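You operate a simulated robot arm through the tools that you are given. There is no shell and no other tool. Be economical: measure what you need, move in short steps, check, and stop when the job is done.

You run a simulated robot arm. Do the job below in one go: nothing can be reset, and whatever is moved stays where it is left.

TASK
Close the station one drawer. Then shut the station five cabinet door. Then take the green crate and leave it on the shelf three of the supply rack. Then close the station four cabinet door. Then close the right cabinet door. Then push the left cabinet door shut. Then put the carton on the robot bench away on the shelf two of the supply rack. Then put the tin labelled "grease" from the robot bench on the top of the station one control box. Then take the brush and leave it on the station three side tray. Do these in the order given.

The check looks at the end state, three seconds after you hand in, the way a careful person would. Anything else that was tipped, shoved, dropped, spilled or broken makes it a failure.

THE ROBOT
A 7-joint arm with a fingered hand on a trunk, on a base that drives. Base frame: it is fixed to the floor where the robot stands at the start and does not move with it; the origin is under the middle of the robot, x ahead of it, y to its left, z up. Readings come in m, rad, newtons and seconds.
With the tool pointing down near the work surface it reaches from about 0.36 to 0.7 m from the robot's upright axis, wherever it stands. Its first joint turns from -1.204 to 3.002 rad. Places, roughly: brush (5x5x8 cm) [-1.1, 0.4, 0.9]; carton [3.75, 0, 0.75]; green crate [-1, 6, 0.75]; left cabinet door [4.1, -0.4, 0.3]; right cabinet door [4.3, -0.8, 0.3]; shelf three of the supply rack [-3.4, 5.9, 0.9]; shelf two of the supply rack [-3.4, 5.9, 0.5]; station five cabinet door [-0.6, 5.1, 0.4]; station four cabinet door [-0.3, 3.9, 0.4]; station one drawer [0.7, 0, 0.7]; station three side tray (13x31 cm) [0.02, 3.44, 0.6]; tin [3.25, 1, 0.75]; top of the station one control box [1.3, 0.2, 1.6]. Payload 3.2 kg.
The TCP is the grasp point between the finger pads, 0.026 m short of the fingertips. In the tool frame z runs along the fingers and y along their closing line. The gripper opens to 0.088 m. The gripper's body begins 0.03 m behind the TCP. The gripper is a hand of 5 fingers: y runs from the thumb to the fingers, the wrist lies at [-0.016, -0.108, -0.172] in the tool frame.
Orientation is that of the tool frame in the base frame, as a unit quaternion [x, y, z, w]. With the fingers straight down and the wrist toward the robot, the tool's x, y and z point along [0, 1, 0], [1, 0, 0] and [0, 0, -1] of the base frame.

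THE INTERFACE
- The arm moves only by the tool play_rows. Its argument "increments" is a list of rows, each an object of numbers (a shift or turn left out is 0): "dx", "dy", "dz": the shift along the tool's x, y, z in m; "ax", "ay", "az": the turn, a rotation vector about the tool's x, y, z in rad. In form: [{"dx": .., "dy": .., "dz": .., "ax": .., "ay": .., "az": ..}, ...]. A call has 1 to 20 rows; each row is the pose to reach, as a shift and turn from the pose commanded when the call began, along the tool's axes at that moment. Rows are played at 5 a second. More than 0.05 m and 0.15 rad between two rows, and nothing of the call is played. Where a pose cannot be reached the arm comes as near as it can. A force on the tool above 40 N (or 10 N above the force at the start of the call, whichever is more), or a blocked arm, ends the call early, and 0.2 s more pass. In this call time passes only in rows, and 0.2 s behind the last. It gives the time, the measured TCP pose, the force on the tool (base axes), the opening and the grip force at its end, in the units of the frame above (readings bear some noise), with the torque about the TCP (base axes, N m) and any sound that the robot's microphone picked up.
- Cameras (640 x 400 px; columns grow to the right, rows downward): "scene" is now at [0.1296, 0.0256, 1.2825]; the picture's right is [0.31, -0.95, 0.00], its down [-0.64, -0.21, -0.74] and it looks along [0.70, 0.23, -0.67] (base axes); focal length 267 px, centre (320, 200). "wrist" rides on the gripper at [0.067, -0.097, -0.117] in the tool frame; the picture's right is [-0.71, 0.33, -0.62], its down [-0.65, -0.65, 0.39] and it looks along [-0.28, 0.68, 0.68] (tool axes); focal length 234 px, centre (320, 200). There is no depth. A picture from a camera that has moved, and an enlarged one, comes with that camera's place and axes in the base frame and with its lens.
- get_image(camera): a new picture of that camera. The clock stands still meanwhile.
- lift_body(by): slides the trunk up (or, below 0, down) by that many m; the arm and the scene camera ride with it, the base frame stays. It gives what a move gives, with no picture.
- steer(legs): drives the robot by 1 to 6 legs, each [ahead, left, turn to the left] in m, m and rad, along the robot's own axes; the way and the turn of a leg run together, so that a leg with both is an arc; at most 1.5 m and 3.142 rad a leg. The arm and the cameras ride along, it lands a little off, and it stops where it bumps. It gives what a move gives.
- finger_targets(index, middle, ring, little, thumb_bend, thumb_turn): sets how far each is bent, from 0 (flat) to 100 (curled in); at 30 the hand is open as for a grip, at 70 the pads meet at the TCP. One left out holds its place. A second passes; each finger stops where it meets its share of the squeeze, and holds until it gets a number again. It is the only way to open and close the hand. It gives what a move gives, with no picture; readings hold the bend of each and the force on index, middle, ring, little, thumb and palm. thumb_turn goes from beside the hand (0) to across from the fingers (100), as for a grip.
- aim_head(pan, tilt): turns the head with the scene camera to pan (to the left, within 1.501 rad either way) and tilt (down, from -0.506 to 1.204), counted from straight ahead of the robot. It gives what a move gives.
- inspect(camera, box): a new picture of the part [left, top, right, bottom] of that camera's present view, enlarged. The clock stands still meanwhile.
- sign_off(): hands the job in; it is judged then, once.

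Work in short steps. Places have to be worked out from the pictures, the camera data and where the tool is seen: move nearer, look again, correct. Check each grasp and each placing, and mend what went wrong. You have 196 turns and 174 pictures in all, those below and enlarged ones among them. Open the gripper and draw the arm clear of the work before you hand the job in, unless the task says otherwise.

The tools are called by a JSON object that holds its "op" and its "data". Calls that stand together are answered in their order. play_rows: Moves the arm, as the interface text tells. Its arguments: {"type":"object","properties":{"increments":{"type":"array"}},"required":["increments"]} The other tools are called the same way: lift_body (by) slides the trunk up or down; finger_targets (index, middle, ring, little, thumb_bend, thumb_turn) moves the fingers one by one; steer (legs) drives the base; aim_head (pan, tilt) turns the head that bears the scene camera; get_image (camera) takes a picture; inspect (camera, box) takes an enlarged picture of a part of a camera's view; sign_off () hands the job in.

At the start:

```text
clock: 0.0
tcp_pos: [0.4418, 0.0934, 0.9132]
ee_rot: [0.708, 0.707, 0.001, 0.001]
ft_force: [0.5, 0.3, -0.1]
torque: [0.0, 0.01, -0.01]
finger_gap: 0.0876
finger_force: 0.1
shape: jaw
bend: [30.0, 30.0, 30.0, 30.0, 30.0, 97.0]
finger forces: [0.0, 0.1, 0.1, 0.1, 0.1, 0.0]
trunk travel left (down, up): [-0.6, 0.24]
robot x, y, heading: [0.0021, -0.0008, -0.002]
head pan, tilt: [0.319, 0.735]
```

scene: 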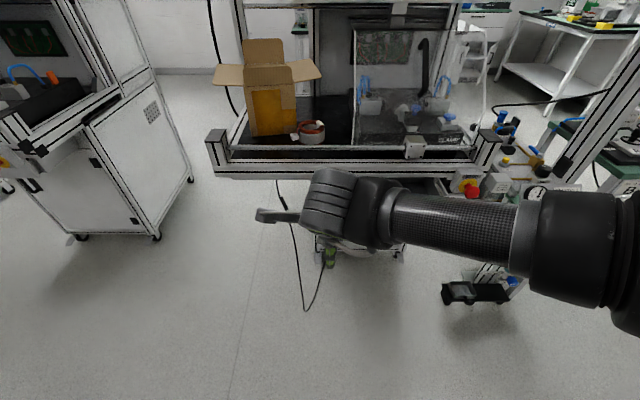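
wrist: 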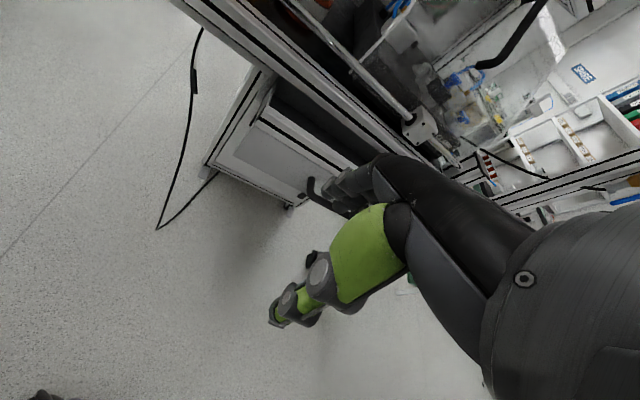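

The opening pictures show a station ahead, with the hand blocking part of the view. I'll turn the head straight ahead and look for the drawer.

{"op": "aim_head", "data": {"pan": -0.1, "tilt": 0.6}}

{"op": "get_image", "data": {"camera": "scene"}}

```text
clock: 0.9
tcp_pos: [0.4414, 0.0936, 0.9121]
ee_rot: [0.708, 0.706, 0.001, 0.001]
ft_force: [-0.5, 0.3, -0.5]
torque: [0.02, 0.02, 0.0]
finger_gap: 0.088
finger_force: 0.1
shape: jaw
bend: [30.0, 30.0, 30.0, 30.0, 30.0, 97.0]
finger forces: [0.0, 0.0, 0.0, 0.0, 0.0, 0.0]
trunk travel left (down, up): [-0.6, 0.24]
robot x, y, heading: [-0.0031, -0.0009, 0.001]
head pan, tilt: [-0.099, 0.6]
```

```text
171 pictures are left
camera scene: at [0.1382, -0.0093, 1.294], right [-0.1, -1.0, 0.0], down [-0.56, 0.06, -0.82], along [0.82, -0.08, -0.57], focal length 267 px, centre (320, 200)
```

scene: 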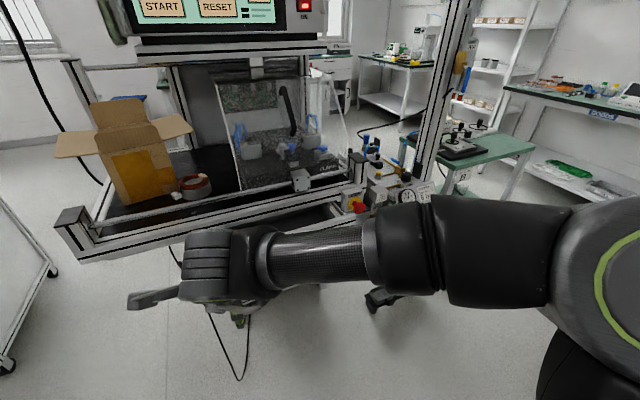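

The wrist view seems to show a drawer front under the bench top. I'll enlarge it.

{"op": "inspect", "data": {"camera": "wrist", "box": [160, 60, 480, 260]}}

{"op": "inspect", "data": {"camera": "scene", "box": [160, 170, 400, 320]}}

```text
2.00 times, centred on (320, 160) of wrist
camera zoom: at [0.3449, 0.1607, 1.0308], right [0.33, -0.71, 0.62], down [-0.65, -0.65, -0.39], along [0.68, -0.28, -0.68], focal length 468 px, centre (320, 280)
```

zoom: 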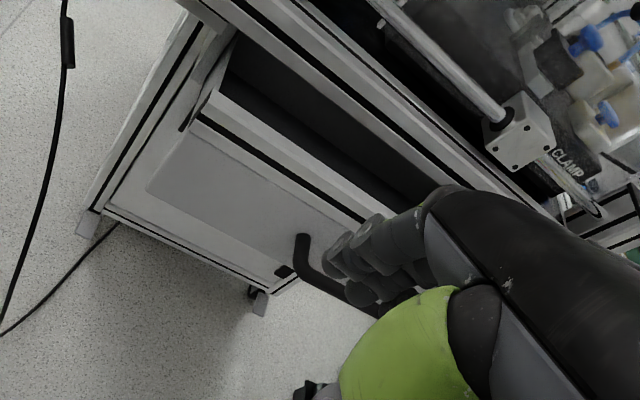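

```text
2.67 times, centred on (280, 245) of scene
camera zoom: at [0.1382, -0.0093, 1.294], right [-0.1, -1.0, 0.0], down [-0.56, 0.06, -0.82], along [0.82, -0.08, -0.57], focal length 712 px, centre (427, 80)
```

zoom: 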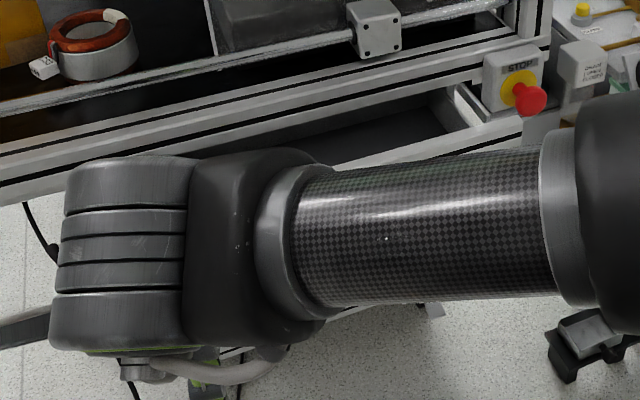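

The drawer hangs open under the bench top. Its front is at about x≈0.7, z 0.59–0.72, and it has a bar handle. I'll close the hand and tilt it forward so the fingertips lead the push.

{"op": "finger_targets", "data": {"index": 70, "middle": 70, "ring": 70, "little": 70, "thumb_bend": 70}}

{"op": "play_rows", "data": {"increments": [{"ax": -0.14}, {"ax": -0.28}, {"ax": -0.42}, {"ax": -0.56}, {"ax": -0.7}, {"ax": -0.84}]}}

{"op": "get_image", "data": {"camera": "wrist"}}

{"op": "get_image", "data": {"camera": "scene"}}

```text
clock: 1.9
tcp_pos: [0.4421, 0.0924, 0.9128]
ee_rot: [0.708, 0.706, 0.001, 0.001]
ft_force: [0.1, -0.7, 0.1]
torque: [0.0, 0.0, 0.01]
finger_gap: 0.0035
finger_force: 0.1
shape: fingers
bend: [70.0, 70.0, 70.0, 70.0, 70.0, 97.0]
finger forces: [0.0, 0.0, 0.0, 0.0, 0.0, 0.1]
trunk travel left (down, up): [-0.6, 0.24]
robot x, y, heading: [0.0003, -0.0056, -0.003]
head pan, tilt: [-0.099, 0.6]
```

```text
clock: 3.3
tcp_pos: [0.4409, 0.0931, 0.9131]
ee_rot: [0.645, 0.645, 0.29, 0.29]
ft_force: [0.0, -0.1, 0.4]
torque: [0.02, 0.0, 0.01]
finger_gap: 0.0035
finger_force: 0.1
shape: fingers
bend: [70.0, 70.0, 70.0, 70.0, 70.0, 97.0]
finger forces: [0.1, 0.0, 0.1, 0.0, 0.0, 0.0]
trunk travel left (down, up): [-0.6, 0.24]
robot x, y, heading: [-0.0026, 0.0016, -0.008]
head pan, tilt: [-0.099, 0.6]
```

```text
168 pictures are left
camera wrist: at [0.2901, 0.1606, 0.9192], right [-0.25, -0.71, 0.66], down [-0.14, -0.65, -0.75], along [0.96, -0.28, 0.06], focal length 234 px, centre (320, 200)
```

wrist: 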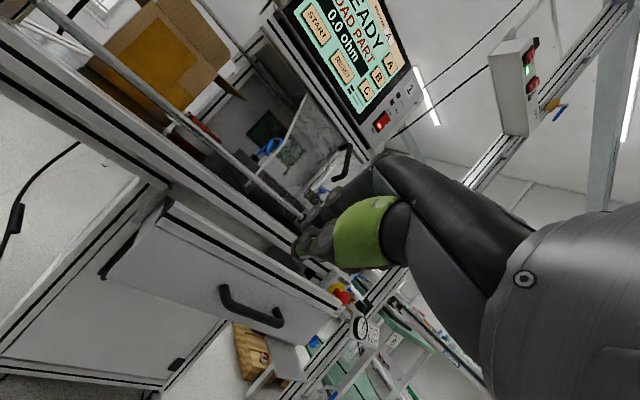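

```text
167 pictures are left
camera scene: at [0.1383, -0.0088, 1.294], right [-0.1, -1.0, 0.0], down [-0.56, 0.06, -0.83], along [0.82, -0.08, -0.56], focal length 267 px, centre (320, 200)
```

scene: 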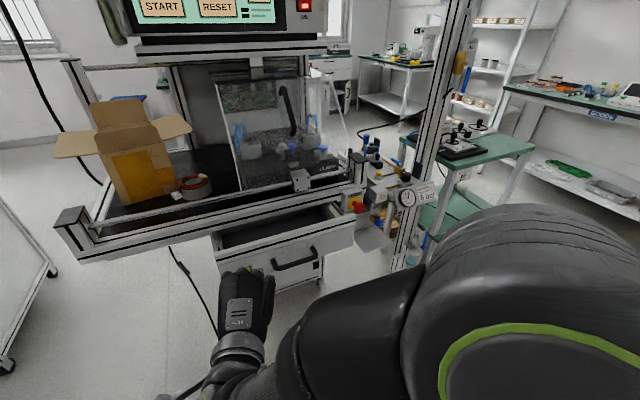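

Triangulating puts the handle at about (0.675, 0.01, 0.73). The panel spans y −0.18..0.24 and z 0.65–0.78, and it is turned slightly (normal about 0.12 rad to the left). I'll level the hand, lower it with the trunk and line it up left of the handle.

{"op": "play_rows", "data": {"increments": [{"ax": -0.14, "dx": 0.01}, {"ax": -0.28, "dx": 0.02}, {"ax": -0.42, "dx": 0.04}, {"ax": -0.5, "dx": 0.055}]}}

{"op": "lift_body", "data": {"by": -0.21}}

{"op": "get_image", "data": {"camera": "scene"}}

{"op": "get_image", "data": {"camera": "wrist"}}

```text
clock: 4.3
tcp_pos: [0.4524, 0.1367, 0.9247]
ee_rot: [0.573, 0.534, 0.441, 0.438]
ft_force: [-0.1, 0.5, -0.2]
torque: [0.0, 0.0, 0.01]
finger_gap: 0.0032
finger_force: 0.0
shape: fingers
bend: [70.0, 70.0, 70.0, 70.0, 70.0, 97.0]
finger forces: [0.0, 0.0, 0.0, 0.0, 0.1, 0.0]
trunk travel left (down, up): [-0.6, 0.24]
robot x, y, heading: [-0.0005, -0.0026, 0.001]
head pan, tilt: [-0.099, 0.6]
```

```text
clock: 6.5
tcp_pos: [0.4525, 0.1344, 0.7101]
ee_rot: [0.573, 0.538, 0.438, 0.437]
ft_force: [-0.3, 0.4, 0.8]
torque: [-0.01, 0.02, 0.0]
finger_gap: 0.0029
finger_force: 0.0
shape: fingers
bend: [70.0, 70.0, 70.0, 70.0, 70.0, 97.0]
finger forces: [0.0, 0.0, 0.1, 0.1, 0.1, 0.0]
trunk travel left (down, up): [-0.39, 0.45]
robot x, y, heading: [-0.0034, -0.0025, -0.001]
head pan, tilt: [-0.099, 0.6]
```

```text
166 pictures are left
camera scene: at [0.1381, -0.0094, 1.084], right [-0.1, -1.0, 0.0], down [-0.56, 0.06, -0.83], along [0.82, -0.08, -0.56], focal length 267 px, centre (320, 200)
```

scene: 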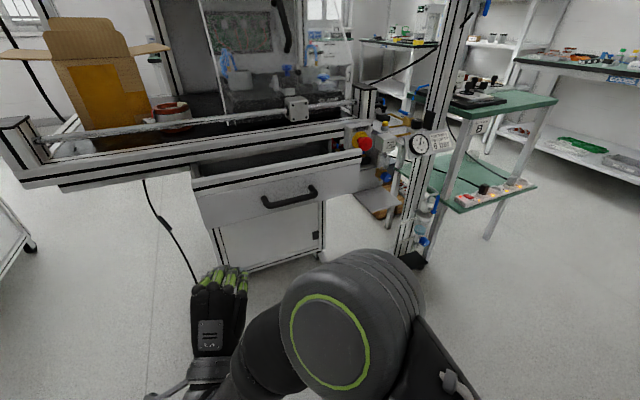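

```text
165 pictures are left
camera wrist: at [0.3192, 0.2093, 0.6459], right [-0.56, -0.7, 0.45], down [0.2, -0.63, -0.75], along [0.81, -0.33, 0.49], focal length 234 px, centre (320, 200)
```

wrist: 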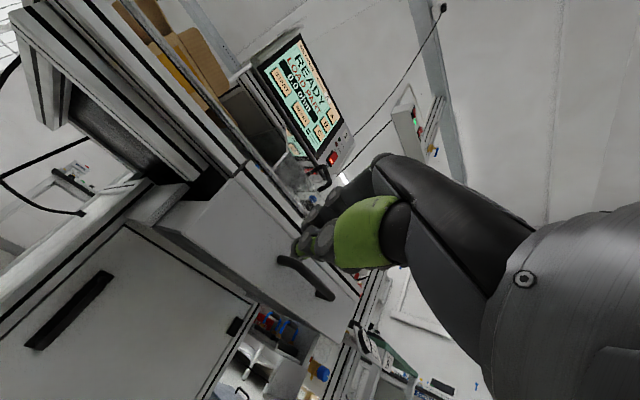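

The front is turned about 0.27 rad, so the inward direction is about (0.96, 0.27). I'll move up close to the panel left of the handle.

{"op": "play_rows", "data": {"increments": [{"dx": 0.005, "dy": 0.009, "dz": 0.036}, {"dx": 0.01, "dy": 0.017, "dz": 0.072}, {"dx": 0.015, "dy": 0.026, "dz": 0.107}, {"dx": 0.02, "dy": 0.034, "dz": 0.143}]}}

{"op": "get_image", "data": {"camera": "scene"}}

```text
clock: 7.5
tcp_pos: [0.5879, 0.17, 0.7029]
ee_rot: [0.553, 0.555, 0.438, 0.44]
ft_force: [0.7, -0.1, 0.2]
torque: [0.01, 0.04, 0.01]
finger_gap: 0.0028
finger_force: 0.0
shape: fingers
bend: [70.0, 70.0, 70.0, 70.0, 70.0, 97.0]
finger forces: [0.0, 0.0, 0.0, 0.0, 0.1, 0.0]
trunk travel left (down, up): [-0.39, 0.45]
robot x, y, heading: [-0.0031, 0.0004, 0.001]
head pan, tilt: [-0.099, 0.6]
```

```text
164 pictures are left
camera scene: at [0.1384, -0.0092, 1.084], right [-0.1, -1.0, 0.0], down [-0.56, 0.06, -0.82], along [0.82, -0.08, -0.57], focal length 267 px, centre (320, 200)
```

scene: 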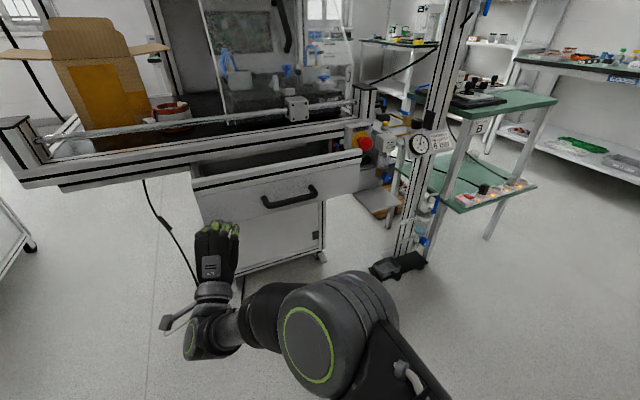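

The fingertips are close to the panel's lower left part. I'll push it inward and stop when force shows.

{"op": "play_rows", "data": {"increments": [{"dx": -0.02, "dy": 0.026, "dz": 0.025}, {"dx": -0.012, "dy": 0.033, "dz": 0.054}, {"dx": -0.004, "dy": 0.04, "dz": 0.083}, {"dx": 0.004, "dy": 0.047, "dz": 0.112}, {"dx": 0.012, "dy": 0.054, "dz": 0.141}]}}

{"op": "get_image", "data": {"camera": "scene"}}

```text
clock: 8.7
tcp_pos: [0.6974, 0.1702, 0.7242]
ee_rot: [0.555, 0.554, 0.438, 0.439]
ft_force: [0.0, -0.1, 0.9]
torque: [0.01, 0.0, 0.0]
finger_gap: 0.0027
finger_force: 0.1
shape: fingers
bend: [70.0, 70.0, 70.0, 70.0, 70.0, 97.0]
finger forces: [0.0, 0.0, 0.0, 0.0, 0.0, 0.2]
out of reach, approached as far as the arm can: row 4, 5
trunk travel left (down, up): [-0.39, 0.45]
robot x, y, heading: [-0.0002, -0.0006, 0.006]
head pan, tilt: [-0.099, 0.6]
```

```text
163 pictures are left
camera scene: at [0.1384, -0.0093, 1.084], right [-0.1, -0.99, 0.0], down [-0.56, 0.06, -0.82], along [0.82, -0.08, -0.57], focal length 267 px, centre (320, 200)
```

scene: 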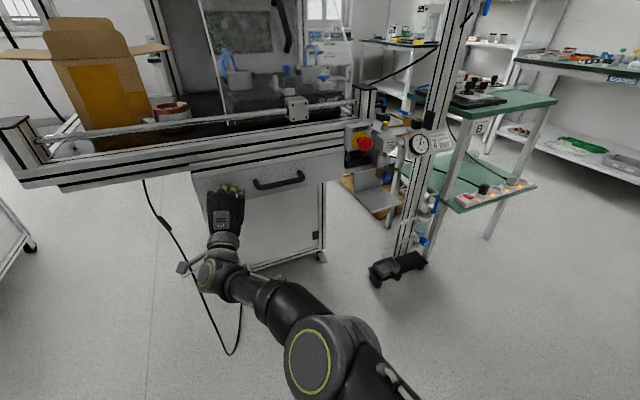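

The drawer is moving in, but the arm has reached its limit. I'll drive forward a little to finish the push.

{"op": "steer", "data": {"legs": [[0.05, 0.01, 0]]}}

{"op": "get_image", "data": {"camera": "scene"}}

```text
clock: 9.7
tcp_pos: [0.7468, 0.1779, 0.7248]
ee_rot: [0.555, 0.554, 0.439, 0.439]
ft_force: [-0.2, -0.4, -0.6]
torque: [-0.02, -0.02, -0.01]
finger_gap: 0.0032
finger_force: 0.1
shape: fingers
bend: [70.0, 70.0, 70.0, 70.0, 70.0, 97.0]
finger forces: [0.1, 0.0, 0.1, 0.1, 0.0, 0.1]
trunk travel left (down, up): [-0.39, 0.45]
robot x, y, heading: [0.0466, 0.0121, -0.001]
head pan, tilt: [-0.099, 0.6]
```

```text
162 pictures are left
camera scene: at [0.1877, 0.0003, 1.0839], right [-0.1, -0.99, 0.0], down [-0.56, 0.06, -0.82], along [0.82, -0.08, -0.57], focal length 267 px, centre (320, 200)
```

scene: 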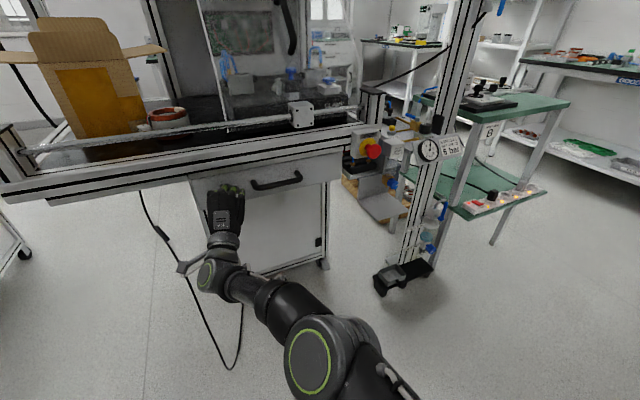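

Still no force on the tool, so the drawer has more travel. I'll push on in small drives.

{"op": "steer", "data": {"legs": [[0.05, 0.0, 0]]}}

{"op": "inspect", "data": {"camera": "scene", "box": [160, 120, 400, 270]}}

```text
clock: 10.4
tcp_pos: [0.7521, 0.1807, 0.7334]
ee_rot: [0.55, 0.547, 0.448, 0.445]
ft_force: [-29.3, -9.8, 4.8]
torque: [-0.01, 0.18, 0.03]
finger_gap: 0.0
finger_force: 17.6
shape: fingers
bend: [71.0, 70.0, 70.0, 70.0, 68.0, 98.0]
finger forces: [23.1, 2.8, 0.1, 0.0, 9.6, 0.0]
trunk travel left (down, up): [-0.39, 0.45]
robot x, y, heading: [0.0615, 0.0087, 0.002]
head pan, tilt: [-0.099, 0.6]
stopped in leg 1: the force on the tool passed its limit at 76 N (the readings are from after the stop); the commanded pose is now the measured one
```

```text
2.67 times, centred on (280, 195) of scene
camera zoom: at [0.1946, -0.0024, 1.0848], right [-0.1, -0.99, 0.0], down [-0.56, 0.06, -0.83], along [0.82, -0.08, -0.56], focal length 712 px, centre (427, 213)
```

zoom: 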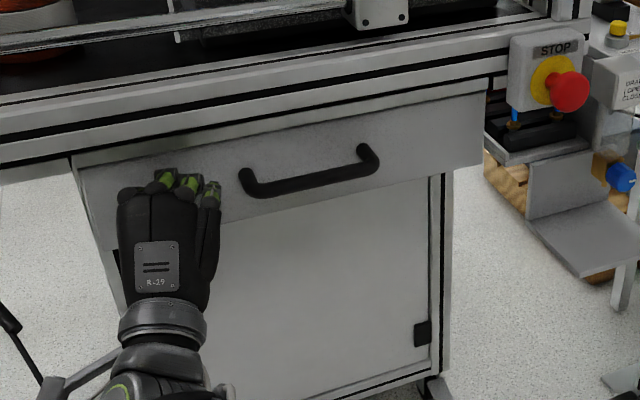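

The drawer hit its stop with a clear force. I'll back straight off and check that it stays closed.

{"op": "steer", "data": {"legs": [[-0.35, 0.0, 0]]}}

{"op": "get_image", "data": {"camera": "scene"}}

{"op": "get_image", "data": {"camera": "wrist"}}

```text
clock: 12.7
tcp_pos: [0.4092, 0.184, 0.7278]
ee_rot: [0.55, 0.552, 0.445, 0.442]
ft_force: [0.5, 0.5, 0.1]
torque: [0.01, 0.03, -0.01]
finger_gap: 0.0034
finger_force: 0.0
shape: fingers
bend: [70.0, 70.0, 70.0, 70.0, 70.0, 97.0]
finger forces: [0.0, 0.0, 0.1, 0.0, 0.0, 0.0]
trunk travel left (down, up): [-0.39, 0.45]
robot x, y, heading: [-0.2843, 0.0104, -0.001]
head pan, tilt: [-0.099, 0.6]
```

```text
160 pictures are left
camera scene: at [-0.1467, 0.0001, 1.084], right [-0.1, -1.0, 0.0], down [-0.56, 0.05, -0.83], along [0.82, -0.08, -0.56], focal length 267 px, centre (320, 200)
```

scene: 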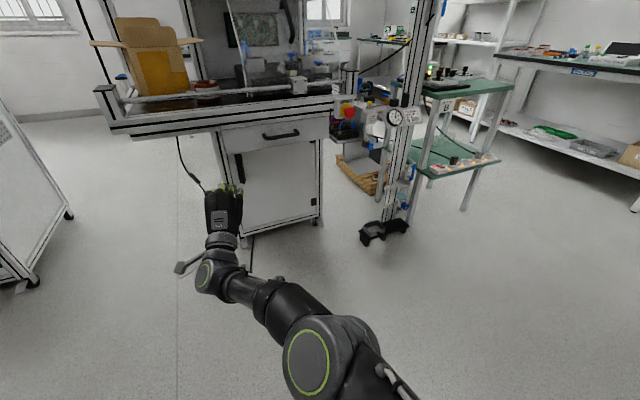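

```text
159 pictures are left
camera wrist: at [0.2738, 0.2509, 0.6591], right [-0.53, -0.71, 0.46], down [0.24, -0.65, -0.72], along [0.81, -0.28, 0.52], focal length 234 px, centre (320, 200)
```

wrist: 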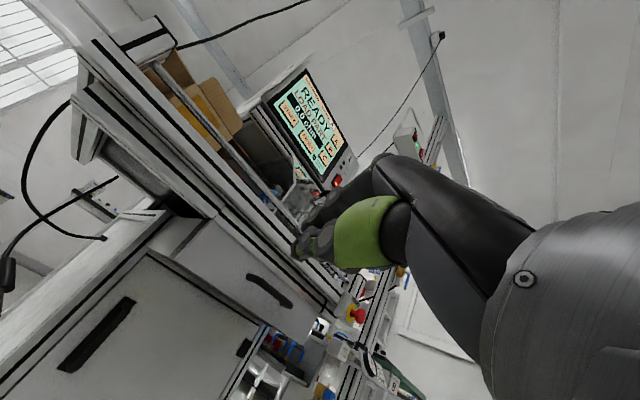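

I'll enlarge the wrist view around the drawer to see whether it is flush.

{"op": "inspect", "data": {"camera": "wrist", "box": [100, 180, 340, 330]}}

{"op": "inspect", "data": {"camera": "scene", "box": [190, 90, 350, 190]}}

```text
2.67 times, centred on (220, 255) of wrist
camera zoom: at [0.2738, 0.2509, 0.6591], right [-0.53, -0.71, 0.46], down [0.24, -0.65, -0.72], along [0.81, -0.28, 0.52], focal length 624 px, centre (587, 53)
```

zoom: 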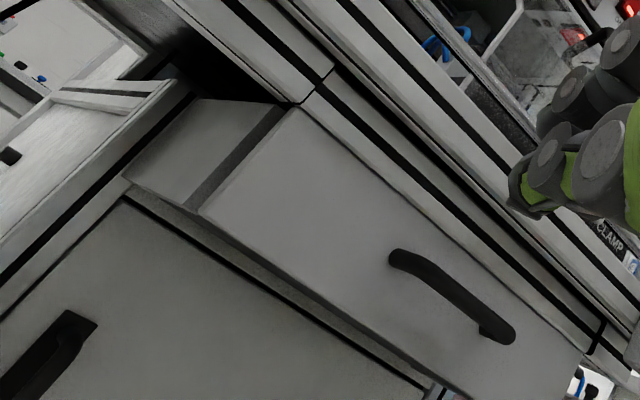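

```text
4.00 times, centred on (270, 140) of scene
camera zoom: at [-0.1467, 0.0001, 1.084], right [-0.1, -1.0, 0.0], down [-0.56, 0.05, -0.83], along [0.82, -0.08, -0.56], focal length 1069 px, centre (520, 440)
```

zoom: 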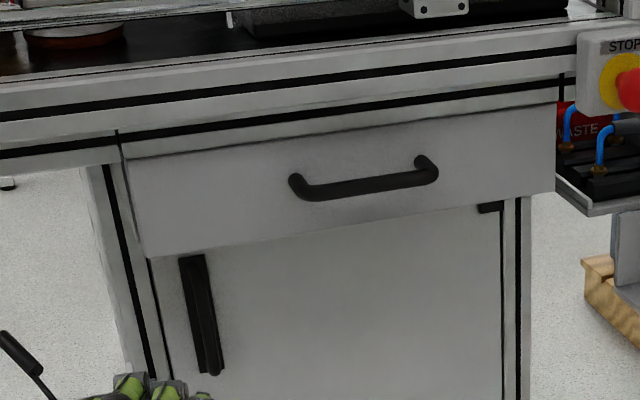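

The cabinet face sits well behind the drawer front, so I can't tell yet whether the drawer is fully shut. I'll slide left for a side view.

{"op": "steer", "data": {"legs": [[0.1, 0.45, 0]]}}

{"op": "aim_head", "data": {"pan": -0.4, "tilt": 0.45}}

{"op": "inspect", "data": {"camera": "scene", "box": [160, 80, 480, 280]}}

{"op": "get_image", "data": {"camera": "wrist"}}

```text
clock: 15.5
tcp_pos: [0.5069, 0.6369, 0.7279]
ee_rot: [0.55, 0.552, 0.445, 0.441]
ft_force: [-0.1, -0.7, 1.0]
torque: [0.03, -0.01, -0.03]
finger_gap: 0.0032
finger_force: 0.0
shape: fingers
bend: [70.0, 70.0, 70.0, 70.0, 70.0, 97.0]
finger forces: [0.0, 0.1, 0.0, 0.0, 0.1, 0.1]
trunk travel left (down, up): [-0.39, 0.45]
robot x, y, heading: [-0.1858, 0.4631, 0.001]
head pan, tilt: [-0.099, 0.6]
```

```text
clock: 16.3
tcp_pos: [0.5053, 0.6369, 0.7276]
ee_rot: [0.549, 0.553, 0.446, 0.441]
ft_force: [0.1, 1.1, 0.0]
torque: [0.01, 0.0, -0.02]
finger_gap: 0.0033
finger_force: 0.0
shape: fingers
bend: [70.0, 70.0, 70.0, 70.0, 70.0, 97.0]
finger forces: [0.1, 0.1, 0.0, 0.0, 0.0, 0.0]
trunk travel left (down, up): [-0.39, 0.45]
robot x, y, heading: [-0.1898, 0.4602, 0.001]
head pan, tilt: [-0.4, 0.45]
```

```text
2.00 times, centred on (320, 180) of scene
camera zoom: at [-0.0525, 0.4254, 1.0975], right [-0.38, -0.92, 0.0], down [-0.4, 0.17, -0.9], along [0.83, -0.35, -0.44], focal length 534 px, centre (320, 240)
```

zoom: 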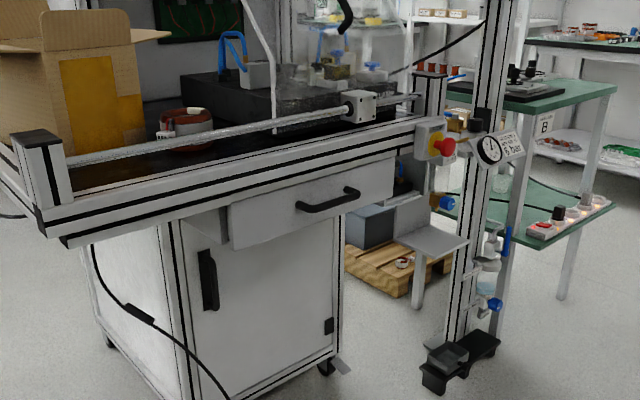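

```text
155 pictures are left
camera wrist: at [0.3707, 0.7035, 0.6589], right [-0.53, -0.71, 0.46], down [0.24, -0.65, -0.72], along [0.81, -0.28, 0.52], focal length 234 px, centre (320, 200)
```

wrist: 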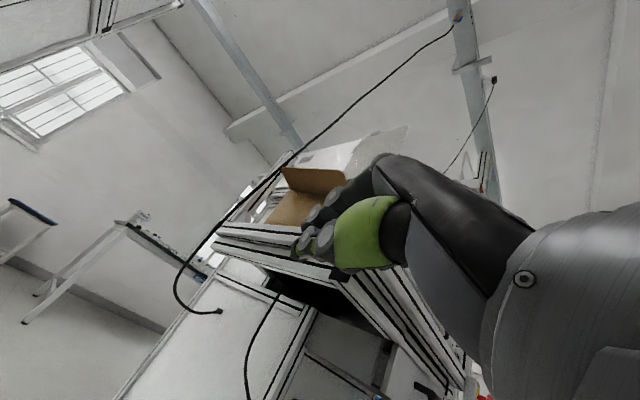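

I'll zoom on the drawer's left side.

{"op": "inspect", "data": {"camera": "scene", "box": [240, 150, 368, 230]}}

```text
5.00 times, centred on (304, 190) of scene
camera zoom: at [-0.0525, 0.4254, 1.0975], right [-0.38, -0.92, 0.0], down [-0.4, 0.17, -0.9], along [0.83, -0.35, -0.44], focal length 1336 px, centre (400, 250)
```

zoom: 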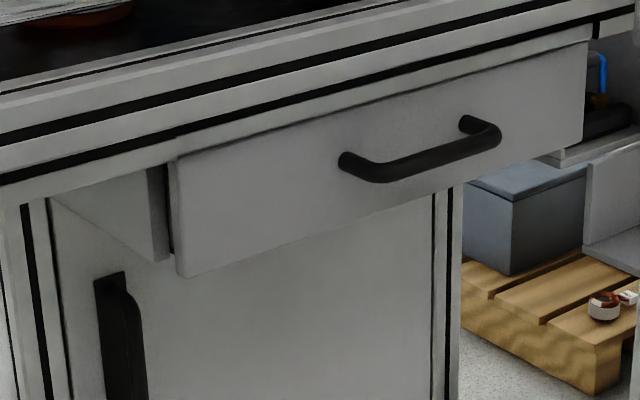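

There is a dark gap of about 1–2 cm between the drawer front and its housing, so it may not be fully home. I'll go back and push again, harder but slowly.

{"op": "steer", "data": {"legs": [[-0.05, -0.47, 0], [0.23, 0, 0]]}}

{"op": "get_image", "data": {"camera": "scene"}}

```text
clock: 20.5
tcp_pos: [0.6929, 0.1565, 0.728]
ee_rot: [0.552, 0.549, 0.443, 0.444]
ft_force: [-0.4, 1.1, 0.0]
torque: [-0.03, 0.03, -0.01]
finger_gap: 0.0034
finger_force: 0.1
shape: fingers
bend: [70.0, 70.0, 70.0, 70.0, 70.0, 97.0]
finger forces: [0.0, 0.1, 0.1, 0.0, 0.0, 0.1]
trunk travel left (down, up): [-0.39, 0.45]
robot x, y, heading: [-0.0016, -0.0115, 0.002]
head pan, tilt: [-0.4, 0.45]
```

```text
153 pictures are left
camera scene: at [0.1328, -0.0494, 1.0975], right [-0.39, -0.92, 0.0], down [-0.4, 0.17, -0.9], along [0.83, -0.35, -0.44], focal length 267 px, centre (320, 200)
```

scene: 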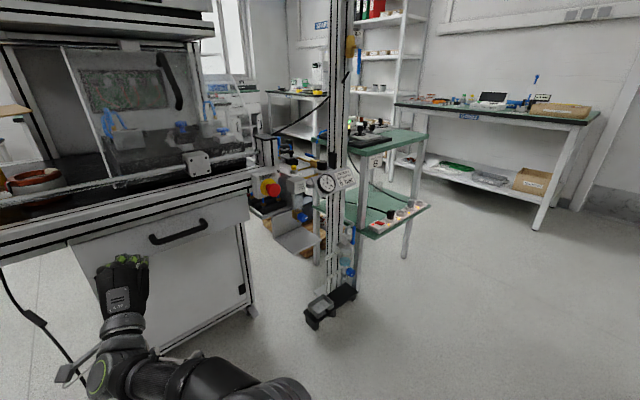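

I'll push forward with a short drive again.

{"op": "steer", "data": {"legs": [[0.12, 0.02, 0]]}}

{"op": "steer", "data": {"legs": [[0.03, 0.01, 0]]}}

{"op": "get_image", "data": {"camera": "scene"}}

```text
clock: 21.5
tcp_pos: [0.7547, 0.1692, 0.7342]
ee_rot: [0.549, 0.545, 0.449, 0.447]
ft_force: [-9.9, -3.5, 0.3]
torque: [-0.01, 0.04, 0.04]
finger_gap: 0.0002
finger_force: 6.3
shape: fingers
bend: [71.0, 70.0, 70.0, 70.0, 69.0, 98.0]
finger forces: [11.2, 1.0, 0.0, 0.1, 0.1, 0.1]
trunk travel left (down, up): [-0.39, 0.45]
robot x, y, heading: [0.0642, -0.0025, -0.001]
head pan, tilt: [-0.4, 0.45]
stopped in leg 1: the force on the tool passed its limit at 98 N (the readings are from after the stop); the commanded pose is now the measured one
```

```text
clock: 22.3
tcp_pos: [0.7546, 0.1724, 0.7351]
ee_rot: [0.548, 0.542, 0.451, 0.449]
ft_force: [-26.4, -10.4, 2.3]
torque: [-0.08, 0.15, -0.03]
finger_gap: 0.0001
finger_force: 15.5
shape: fingers
bend: [71.0, 71.0, 70.0, 70.0, 68.0, 100.0]
finger forces: [18.9, 4.2, 0.1, 0.1, 8.0, 0.0]
trunk travel left (down, up): [-0.39, 0.45]
robot x, y, heading: [0.0664, 0.0008, -0.002]
head pan, tilt: [-0.4, 0.45]
stopped in leg 1: the force on the tool passed its limit at 59 N (the readings are from after the stop); the commanded pose is now the measured one
```

```text
152 pictures are left
camera scene: at [0.1986, -0.0393, 1.0982], right [-0.39, -0.92, 0.0], down [-0.4, 0.17, -0.9], along [0.83, -0.35, -0.43], focal length 267 px, centre (320, 200)
```

scene: 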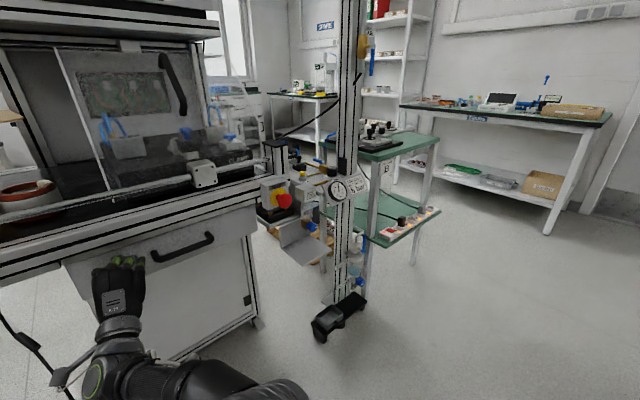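

The stop is rigid at the same place under 98 N, so the drawer is at its end and closed; the gap is just how it is built. I'll back off, bring the arm in, turn left and look along the aisle toward station five.

{"op": "steer", "data": {"legs": [[-0.4, 0.0, 0]]}}

{"op": "play_rows", "data": {"increments": [{"dz": -0.04}, {"dz": -0.08}, {"dz": -0.12}, {"dz": -0.16}, {"dz": -0.2}, {"dz": -0.24}]}}

{"op": "aim_head", "data": {"pan": 1.4, "tilt": 0.35}}

{"op": "get_image", "data": {"camera": "scene"}}

```text
clock: 24.8
tcp_pos: [0.3578, 0.1779, 0.7301]
ee_rot: [0.547, 0.546, 0.45, 0.446]
ft_force: [0.6, 0.2, -0.7]
torque: [0.0, 0.0, 0.01]
finger_gap: 0.0034
finger_force: 0.0
shape: fingers
bend: [70.0, 70.0, 70.0, 70.0, 70.0, 97.0]
finger forces: [0.0, 0.0, 0.0, 0.1, 0.0, 0.0]
trunk travel left (down, up): [-0.39, 0.45]
robot x, y, heading: [-0.3342, 0.0021, -0.001]
head pan, tilt: [-0.4, 0.45]
```

```text
clock: 26.2
tcp_pos: [0.1225, 0.1774, 0.7784]
ee_rot: [0.549, 0.545, 0.449, 0.447]
ft_force: [-0.2, 0.2, 0.2]
torque: [-0.04, 0.0, 0.0]
finger_gap: 0.0033
finger_force: 0.0
shape: fingers
bend: [70.0, 70.0, 70.0, 70.0, 70.0, 97.0]
finger forces: [0.1, 0.0, 0.0, 0.0, 0.1, 0.1]
trunk travel left (down, up): [-0.39, 0.45]
robot x, y, heading: [-0.3297, 0.0021, -0.001]
head pan, tilt: [-0.4, 0.45]
```

```text
clock: 28.0
tcp_pos: [0.1228, 0.1791, 0.7782]
ee_rot: [0.549, 0.547, 0.449, 0.446]
ft_force: [-0.1, -1.5, 0.1]
torque: [0.01, -0.02, -0.01]
finger_gap: 0.0029
finger_force: 0.1
shape: fingers
bend: [70.0, 70.0, 70.0, 70.0, 70.0, 97.0]
finger forces: [0.0, 0.1, 0.0, 0.0, 0.0, 0.1]
trunk travel left (down, up): [-0.39, 0.45]
robot x, y, heading: [-0.3337, 0.0031, 0.002]
head pan, tilt: [1.4, 0.351]
```

```text
151 pictures are left
camera scene: at [-0.266, 0.0921, 1.1068], right [0.99, -0.17, 0.0], down [-0.06, -0.34, -0.94], along [0.16, 0.93, -0.34], focal length 267 px, centre (320, 200)
```

scene: 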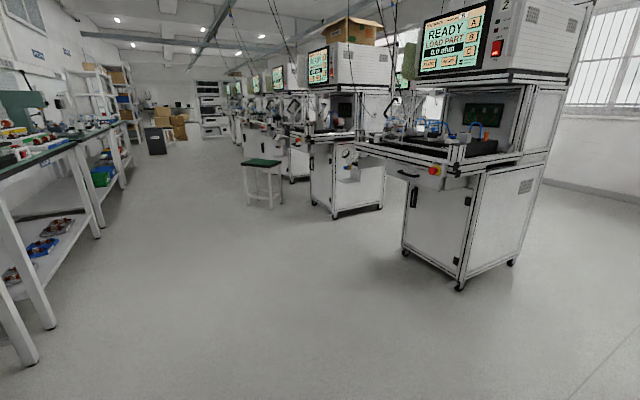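

The aisle is clear, with stations to the right, benches to the left and a stool near (−0.4, 3.1). I'll turn left and drive up the middle-left of the aisle.

{"op": "steer", "data": {"legs": [[0, 0, 1.571], [1.4, 0.45, 0], [1.4, 0.35, 0]]}}

{"op": "aim_head", "data": {"pan": -0.3, "tilt": 0.35}}

{"op": "get_image", "data": {"camera": "scene"}}

```text
clock: 45.9
tcp_pos: [-1.2058, 3.3144, 0.7776]
ee_rot: [0.016, 0.774, 0.633, 0.009]
ft_force: [-1.1, 0.1, -0.3]
torque: [-0.02, -0.06, -0.02]
finger_gap: 0.0032
finger_force: 0.0
shape: fingers
bend: [70.0, 70.0, 70.0, 70.0, 70.0, 97.0]
finger forces: [0.1, 0.1, 0.0, 0.1, 0.0, 0.0]
trunk travel left (down, up): [-0.39, 0.45]
robot x, y, heading: [-1.0424, 2.8556, 1.533]
head pan, tilt: [1.4, 0.351]
```

```text
clock: 47.6
tcp_pos: [-1.205, 3.3152, 0.7779]
ee_rot: [0.016, 0.774, 0.633, 0.009]
ft_force: [-0.3, 0.4, -0.3]
torque: [0.02, -0.01, 0.03]
finger_gap: 0.0033
finger_force: 0.1
shape: fingers
bend: [70.0, 70.0, 70.0, 70.0, 70.0, 97.0]
finger forces: [0.0, 0.0, 0.0, 0.0, 0.0, 0.1]
trunk travel left (down, up): [-0.39, 0.45]
robot x, y, heading: [-1.0413, 2.8542, 1.533]
head pan, tilt: [-0.3, 0.351]
```

```text
150 pictures are left
camera scene: at [-1.0107, 2.9908, 1.1068], right [0.94, -0.33, 0.0], down [-0.11, -0.32, -0.94], along [0.31, 0.89, -0.34], focal length 267 px, centre (320, 200)
```

scene: 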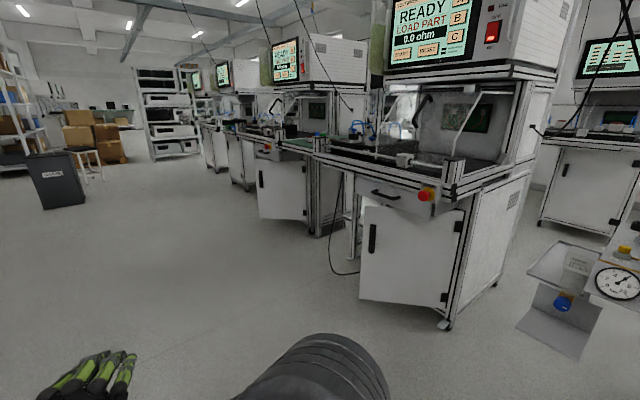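

The nearest station with its door ajar is station four. Station five is behind it and also ajar. I'll drive on toward five.

{"op": "steer", "data": {"legs": [[1.2, 0.25, 0]]}}

{"op": "aim_head", "data": {"pan": -0.7, "tilt": 0.5}}

{"op": "get_image", "data": {"camera": "scene"}}

```text
clock: 53.8
tcp_pos: [-1.4275, 4.5105, 0.7787]
ee_rot: [0.011, 0.774, 0.633, 0.005]
ft_force: [0.7, 0.6, -0.7]
torque: [0.0, 0.04, -0.03]
finger_gap: 0.0033
finger_force: 0.2
shape: fingers
bend: [70.0, 70.0, 70.0, 70.0, 70.0, 97.0]
finger forces: [0.0, 0.0, 0.0, 0.0, 0.0, 0.0]
trunk travel left (down, up): [-0.39, 0.45]
robot x, y, heading: [-1.2583, 4.0557, 1.546]
head pan, tilt: [-0.3, 0.351]
```

```text
clock: 54.7
tcp_pos: [-1.4262, 4.5116, 0.778]
ee_rot: [0.011, 0.773, 0.634, 0.005]
ft_force: [0.2, -0.1, -0.5]
torque: [-0.03, -0.02, -0.02]
finger_gap: 0.0032
finger_force: 0.1
shape: fingers
bend: [70.0, 70.0, 70.0, 70.0, 70.0, 97.0]
finger forces: [0.0, 0.0, 0.0, 0.0, 0.1, 0.0]
trunk travel left (down, up): [-0.39, 0.45]
robot x, y, heading: [-1.2584, 4.0527, 1.551]
head pan, tilt: [-0.7, 0.499]
```

```text
149 pictures are left
camera scene: at [-1.1976, 4.1702, 1.0931], right [0.75, -0.66, 0.0], down [-0.32, -0.36, -0.88], along [0.58, 0.66, -0.48], focal length 267 px, centre (320, 200)
```

scene: 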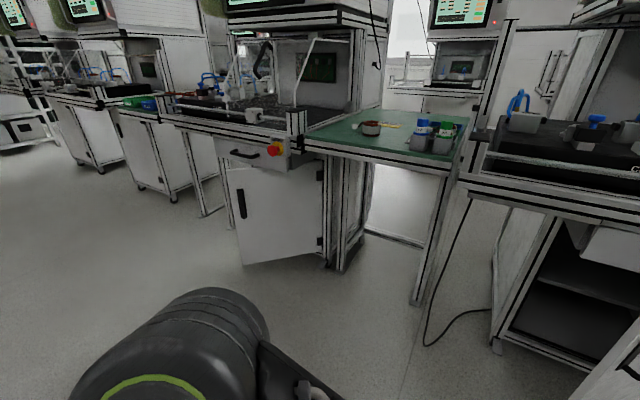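

Station five's door is hinged on the right at about (−0.36, 5.02), with its free edge near (−0.79, 5.26), about 45° open. I'll stand in front at about (−1.47, 4.84), turn to face it (heading 0.28) and lower the trunk.

{"op": "steer", "data": {"legs": [[0.79, 0.2, 0], [0, 0, -1.27]]}}

{"op": "lift_body", "data": {"by": -0.38}}

{"op": "aim_head", "data": {"pan": 0.1, "tilt": 0.3}}

{"op": "get_image", "data": {"camera": "scene"}}

```text
clock: 62.2
tcp_pos: [-1.0523, 5.1447, 0.7795]
ee_rot: [0.47, 0.615, 0.506, 0.381]
ft_force: [0.9, -0.4, -0.5]
torque: [0.01, -0.01, 0.0]
finger_gap: 0.0034
finger_force: 0.0
shape: fingers
bend: [70.0, 70.0, 70.0, 70.0, 70.0, 97.0]
finger forces: [0.0, 0.0, 0.0, 0.1, 0.1, 0.1]
trunk travel left (down, up): [-0.39, 0.45]
robot x, y, heading: [-1.4425, 4.8472, 0.269]
head pan, tilt: [-0.7, 0.499]
```

```text
clock: 65.9
tcp_pos: [-1.0522, 5.145, 0.3977]
ee_rot: [0.469, 0.615, 0.506, 0.381]
ft_force: [-0.8, -0.1, -0.2]
torque: [0.0, 0.03, -0.01]
finger_gap: 0.0035
finger_force: 0.0
shape: fingers
bend: [70.0, 70.0, 70.0, 70.0, 70.0, 97.0]
finger forces: [0.0, 0.0, 0.0, 0.0, 0.0, 0.0]
trunk travel left (down, up): [-0.01, 0.83]
robot x, y, heading: [-1.4453, 4.8479, 0.267]
head pan, tilt: [-0.7, 0.499]
```

```text
clock: 67.0
tcp_pos: [-1.0514, 5.1465, 0.3984]
ee_rot: [0.47, 0.614, 0.506, 0.382]
ft_force: [-0.1, -0.2, 0.4]
torque: [-0.02, 0.03, 0.03]
finger_gap: 0.0032
finger_force: 0.0
shape: fingers
bend: [70.0, 70.0, 70.0, 70.0, 70.0, 97.0]
finger forces: [0.0, 0.0, 0.0, 0.0, 0.0, 0.0]
trunk travel left (down, up): [-0.01, 0.83]
robot x, y, heading: [-1.446, 4.8513, 0.273]
head pan, tilt: [0.099, 0.3]
```

```text
148 pictures are left
camera scene: at [-1.3075, 4.8982, 0.7315], right [0.36, -0.93, 0.0], down [-0.28, -0.11, -0.96], along [0.89, 0.35, -0.3], focal length 267 px, centre (320, 200)
```

scene: 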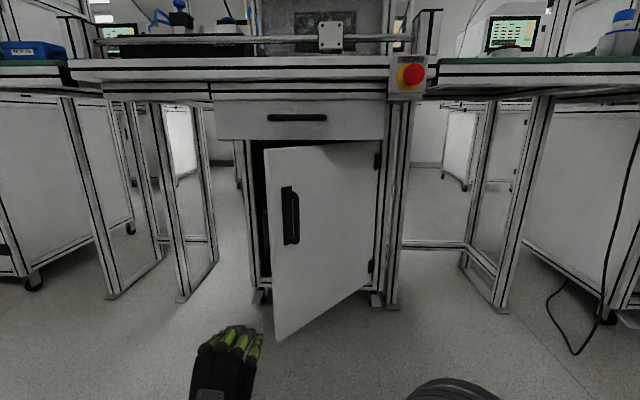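

The view is clear: hinge at about (−0.43, 5.03), door width about 0.4, 42° open. I'll shift right 6 cm, extend the hand at z≈0.35, then drive forward to swing the door shut.

{"op": "steer", "data": {"legs": [[0, -0.06, 0]]}}

{"op": "play_rows", "data": {"increments": [{"dz": 0.04}, {"dz": 0.08}, {"dz": 0.12}, {"dz": 0.16}, {"dz": 0.2}, {"dz": 0.22}]}}

{"op": "steer", "data": {"legs": [[0.2, 0, 0]]}}

{"op": "get_image", "data": {"camera": "scene"}}

```text
clock: 68.0
tcp_pos: [-1.0359, 5.0866, 0.3987]
ee_rot: [0.471, 0.615, 0.505, 0.381]
ft_force: [-0.5, -0.4, 0.0]
torque: [-0.02, 0.03, 0.01]
finger_gap: 0.0032
finger_force: 0.0
shape: fingers
bend: [70.0, 70.0, 70.0, 70.0, 70.0, 97.0]
finger forces: [0.0, 0.0, 0.0, 0.0, 0.0, 0.0]
trunk travel left (down, up): [-0.01, 0.83]
robot x, y, heading: [-1.43, 4.7939, 0.269]
head pan, tilt: [0.099, 0.3]
```

```text
clock: 69.4
tcp_pos: [-0.8304, 5.1445, 0.3557]
ee_rot: [0.469, 0.615, 0.506, 0.381]
ft_force: [-0.2, 0.1, 0.0]
torque: [-0.03, -0.02, -0.02]
finger_gap: 0.003
finger_force: 0.0
shape: fingers
bend: [70.0, 70.0, 70.0, 70.0, 70.0, 97.0]
finger forces: [0.1, 0.0, 0.0, 0.0, 0.1, 0.0]
trunk travel left (down, up): [-0.01, 0.83]
robot x, y, heading: [-1.4289, 4.7919, 0.276]
head pan, tilt: [0.099, 0.3]
```

```text
clock: 71.0
tcp_pos: [-0.6364, 5.1968, 0.3565]
ee_rot: [0.47, 0.615, 0.506, 0.381]
ft_force: [0.1, 0.1, -0.9]
torque: [-0.02, 0.03, 0.03]
finger_gap: 0.0032
finger_force: 0.0
shape: fingers
bend: [70.0, 70.0, 70.0, 70.0, 70.0, 97.0]
finger forces: [0.0, 0.0, 0.0, 0.0, 0.0, 0.1]
trunk travel left (down, up): [-0.01, 0.83]
robot x, y, heading: [-1.2339, 4.8478, 0.273]
head pan, tilt: [0.099, 0.3]
```

```text
147 pictures are left
camera scene: at [-1.098, 4.8934, 0.7315], right [0.36, -0.93, 0.0], down [-0.28, -0.11, -0.96], along [0.89, 0.34, -0.3], focal length 267 px, centre (320, 200)
```

scene: 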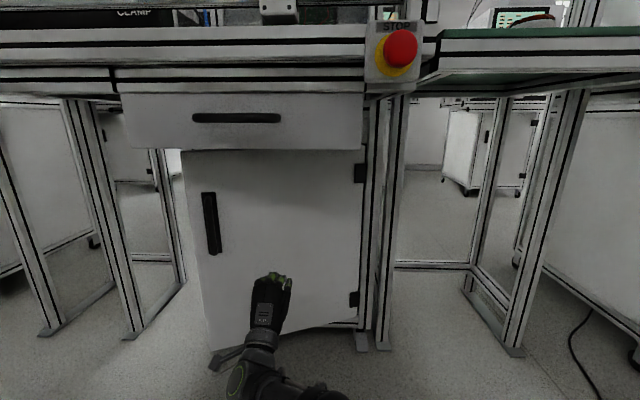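

The door is swinging in. I'll continue slowly until it meets its stop.

{"op": "steer", "data": {"legs": [[0.08, 0, 0]]}}

{"op": "steer", "data": {"legs": [[0.05, 0, 0]]}}

{"op": "get_image", "data": {"camera": "scene"}}

```text
clock: 72.0
tcp_pos: [-0.559, 5.2178, 0.3556]
ee_rot: [0.47, 0.615, 0.506, 0.381]
ft_force: [0.0, 0.1, 0.6]
torque: [-0.01, 0.0, 0.0]
finger_gap: 0.0032
finger_force: 0.1
shape: fingers
bend: [70.0, 70.0, 70.0, 70.0, 70.0, 97.0]
finger forces: [0.0, 0.1, 0.0, 0.0, 0.1, 0.1]
trunk travel left (down, up): [-0.01, 0.83]
robot x, y, heading: [-1.1553, 4.8665, 0.272]
head pan, tilt: [0.099, 0.3]
```

```text
clock: 73.2
tcp_pos: [-0.5119, 5.2314, 0.3585]
ee_rot: [0.469, 0.611, 0.509, 0.383]
ft_force: [-10.8, -8.1, 1.3]
torque: [0.0, -0.03, -0.06]
finger_gap: 0.0001
finger_force: 7.3
shape: fingers
bend: [70.0, 71.0, 70.0, 70.0, 70.0, 97.0]
finger forces: [7.6, 5.4, 0.0, 0.0, 0.9, 0.1]
trunk travel left (down, up): [-0.01, 0.83]
robot x, y, heading: [-1.1088, 4.8855, 0.266]
head pan, tilt: [0.099, 0.3]
stopped in leg 1: the force on the tool passed its limit at 43 N (the readings are from after the stop); the commanded pose is now the measured one
```

```text
146 pictures are left
camera scene: at [-0.9705, 4.928, 0.7316], right [0.36, -0.93, 0.0], down [-0.28, -0.11, -0.96], along [0.89, 0.34, -0.29], focal length 267 px, centre (320, 200)
```

scene: 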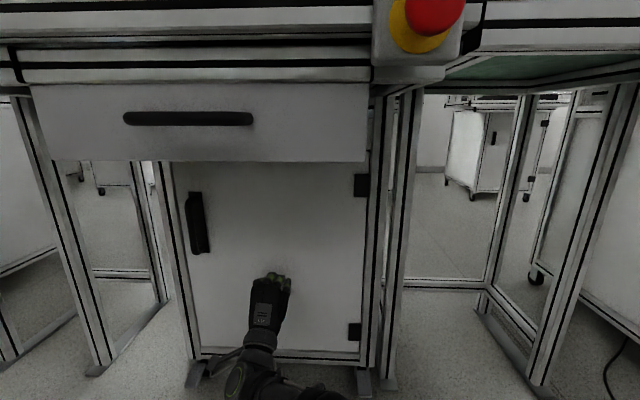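

The door sits within its frame and the push met a stop, so it looks shut. I'll back off, retract, and check.

{"op": "steer", "data": {"legs": [[-0.45, 0, 0]]}}

{"op": "inspect", "data": {"camera": "scene", "box": [200, 80, 440, 330]}}

{"op": "get_image", "data": {"camera": "wrist"}}

```text
clock: 75.9
tcp_pos: [-0.95, 5.113, 0.3578]
ee_rot: [0.47, 0.612, 0.508, 0.383]
ft_force: [-0.5, -0.7, 0.4]
torque: [0.01, -0.01, -0.02]
finger_gap: 0.0034
finger_force: 0.1
shape: fingers
bend: [70.0, 70.0, 70.0, 70.0, 70.0, 97.0]
finger forces: [0.0, 0.0, 0.0, 0.0, 0.1, 0.0]
trunk travel left (down, up): [-0.01, 0.83]
robot x, y, heading: [-1.5436, 4.7597, 0.272]
head pan, tilt: [0.099, 0.3]
```

```text
1.60 times, centred on (320, 205) of scene
camera zoom: at [-1.4094, 4.8072, 0.7315], right [0.36, -0.93, 0.0], down [-0.28, -0.11, -0.96], along [0.89, 0.34, -0.3], focal length 428 px, centre (320, 192)
```

zoom: 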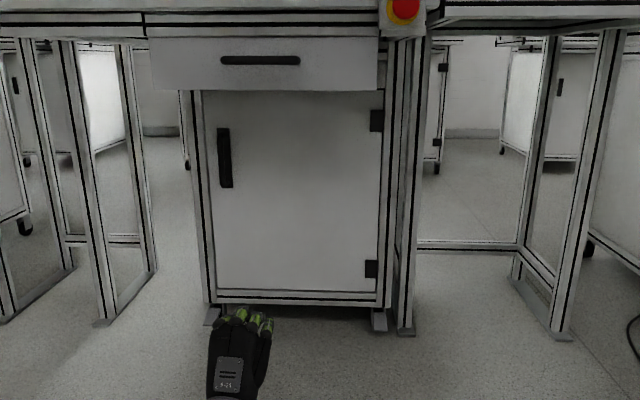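

```text
144 pictures are left
camera wrist: at [-1.0963, 5.1416, 0.2857], right [-0.34, -0.83, 0.44], down [0.42, -0.55, -0.72], along [0.84, -0.06, 0.54], focal length 234 px, centre (320, 200)
```

wrist: 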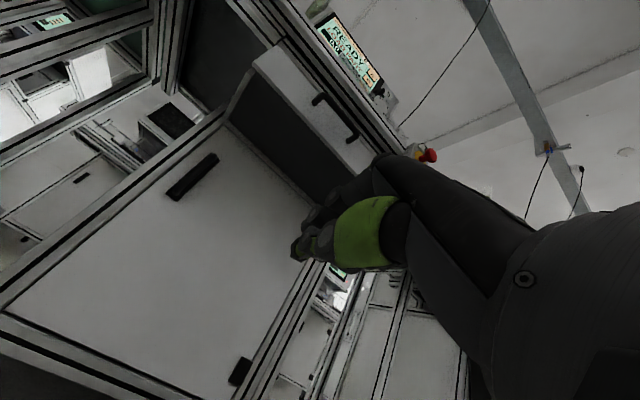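

Station five's door is shut. Next is the green crate, so I'll retract the arm, raise the trunk and look left toward (−1, 6).

{"op": "play_rows", "data": {"increments": [{"dz": -0.04}, {"dz": -0.08}, {"dz": -0.12}, {"dz": -0.16}, {"dz": -0.2}]}}

{"op": "lift_body", "data": {"by": 0.6}}

{"op": "aim_head", "data": {"pan": 0.8, "tilt": 0.5}}

{"op": "get_image", "data": {"camera": "scene"}}

```text
clock: 77.1
tcp_pos: [-1.133, 5.0527, 0.3899]
ee_rot: [0.48, 0.611, 0.501, 0.382]
ft_force: [0.2, -0.4, 0.1]
torque: [0.01, 0.01, 0.02]
finger_gap: 0.0033
finger_force: 0.0
shape: fingers
bend: [70.0, 70.0, 70.0, 70.0, 70.0, 97.0]
finger forces: [0.0, 0.0, 0.0, 0.0, 0.0, 0.1]
trunk travel left (down, up): [-0.01, 0.83]
robot x, y, heading: [-1.5459, 4.7632, 0.266]
head pan, tilt: [0.099, 0.3]
```

```text
refused: 0.6 is not a number from -0.4 to 0.4
```

```text
clock: 78.2
tcp_pos: [-1.1334, 5.0547, 0.3959]
ee_rot: [0.48, 0.608, 0.505, 0.38]
ft_force: [0.1, 0.3, 0.0]
torque: [0.02, -0.02, 0.01]
finger_gap: 0.0034
finger_force: 0.0
shape: fingers
bend: [70.0, 70.0, 70.0, 70.0, 70.0, 97.0]
finger forces: [0.0, 0.0, 0.0, 0.0, 0.0, 0.1]
trunk travel left (down, up): [-0.01, 0.83]
robot x, y, heading: [-1.5467, 4.7621, 0.268]
head pan, tilt: [0.799, 0.499]
```

```text
143 pictures are left
camera scene: at [-1.4526, 4.8533, 0.7131], right [0.88, -0.48, 0.0], down [-0.23, -0.42, -0.88], along [0.42, 0.77, -0.48], focal length 267 px, centre (320, 200)
```

scene: 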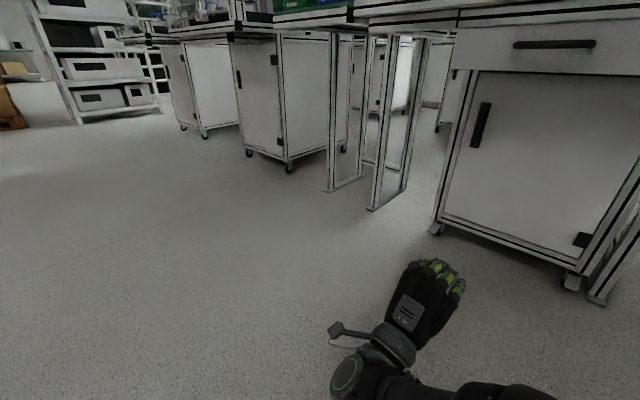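

I'll raise the trunk in two steps and look again.

{"op": "lift_body", "data": {"by": 0.4}}

{"op": "lift_body", "data": {"by": 0.25}}

{"op": "get_image", "data": {"camera": "scene"}}

```text
clock: 82.0
tcp_pos: [-1.1322, 5.0525, 0.7985]
ee_rot: [0.479, 0.606, 0.508, 0.381]
ft_force: [0.9, 0.1, -0.3]
torque: [0.0, 0.01, -0.05]
finger_gap: 0.0033
finger_force: 0.1
shape: fingers
bend: [70.0, 70.0, 70.0, 70.0, 70.0, 97.0]
finger forces: [0.1, 0.0, 0.0, 0.0, 0.1, 0.0]
trunk travel left (down, up): [-0.41, 0.43]
robot x, y, heading: [-1.5474, 4.762, 0.272]
head pan, tilt: [0.799, 0.499]
```

```text
clock: 84.6
tcp_pos: [-1.1314, 5.0548, 1.0495]
ee_rot: [0.479, 0.606, 0.508, 0.381]
ft_force: [0.4, 0.2, 0.2]
torque: [-0.02, -0.01, 0.0]
finger_gap: 0.0032
finger_force: 0.1
shape: fingers
bend: [70.0, 70.0, 70.0, 70.0, 70.0, 97.0]
finger forces: [0.0, 0.0, 0.1, 0.0, 0.1, 0.1]
trunk travel left (down, up): [-0.66, 0.18]
robot x, y, heading: [-1.5443, 4.7603, 0.263]
head pan, tilt: [0.799, 0.499]
```

```text
142 pictures are left
camera scene: at [-1.4526, 4.8534, 1.363], right [0.88, -0.48, 0.0], down [-0.23, -0.42, -0.88], along [0.42, 0.77, -0.48], focal length 267 px, centre (320, 200)
```

scene: 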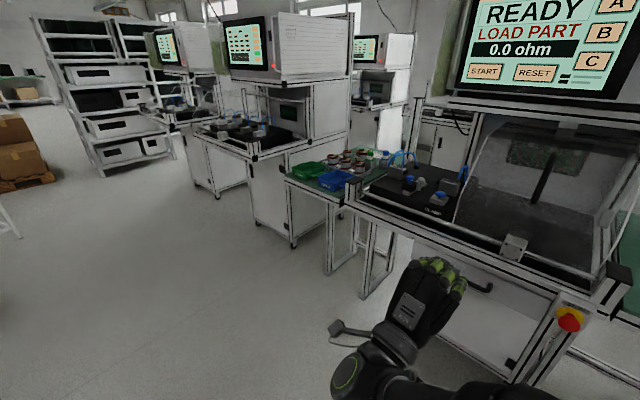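

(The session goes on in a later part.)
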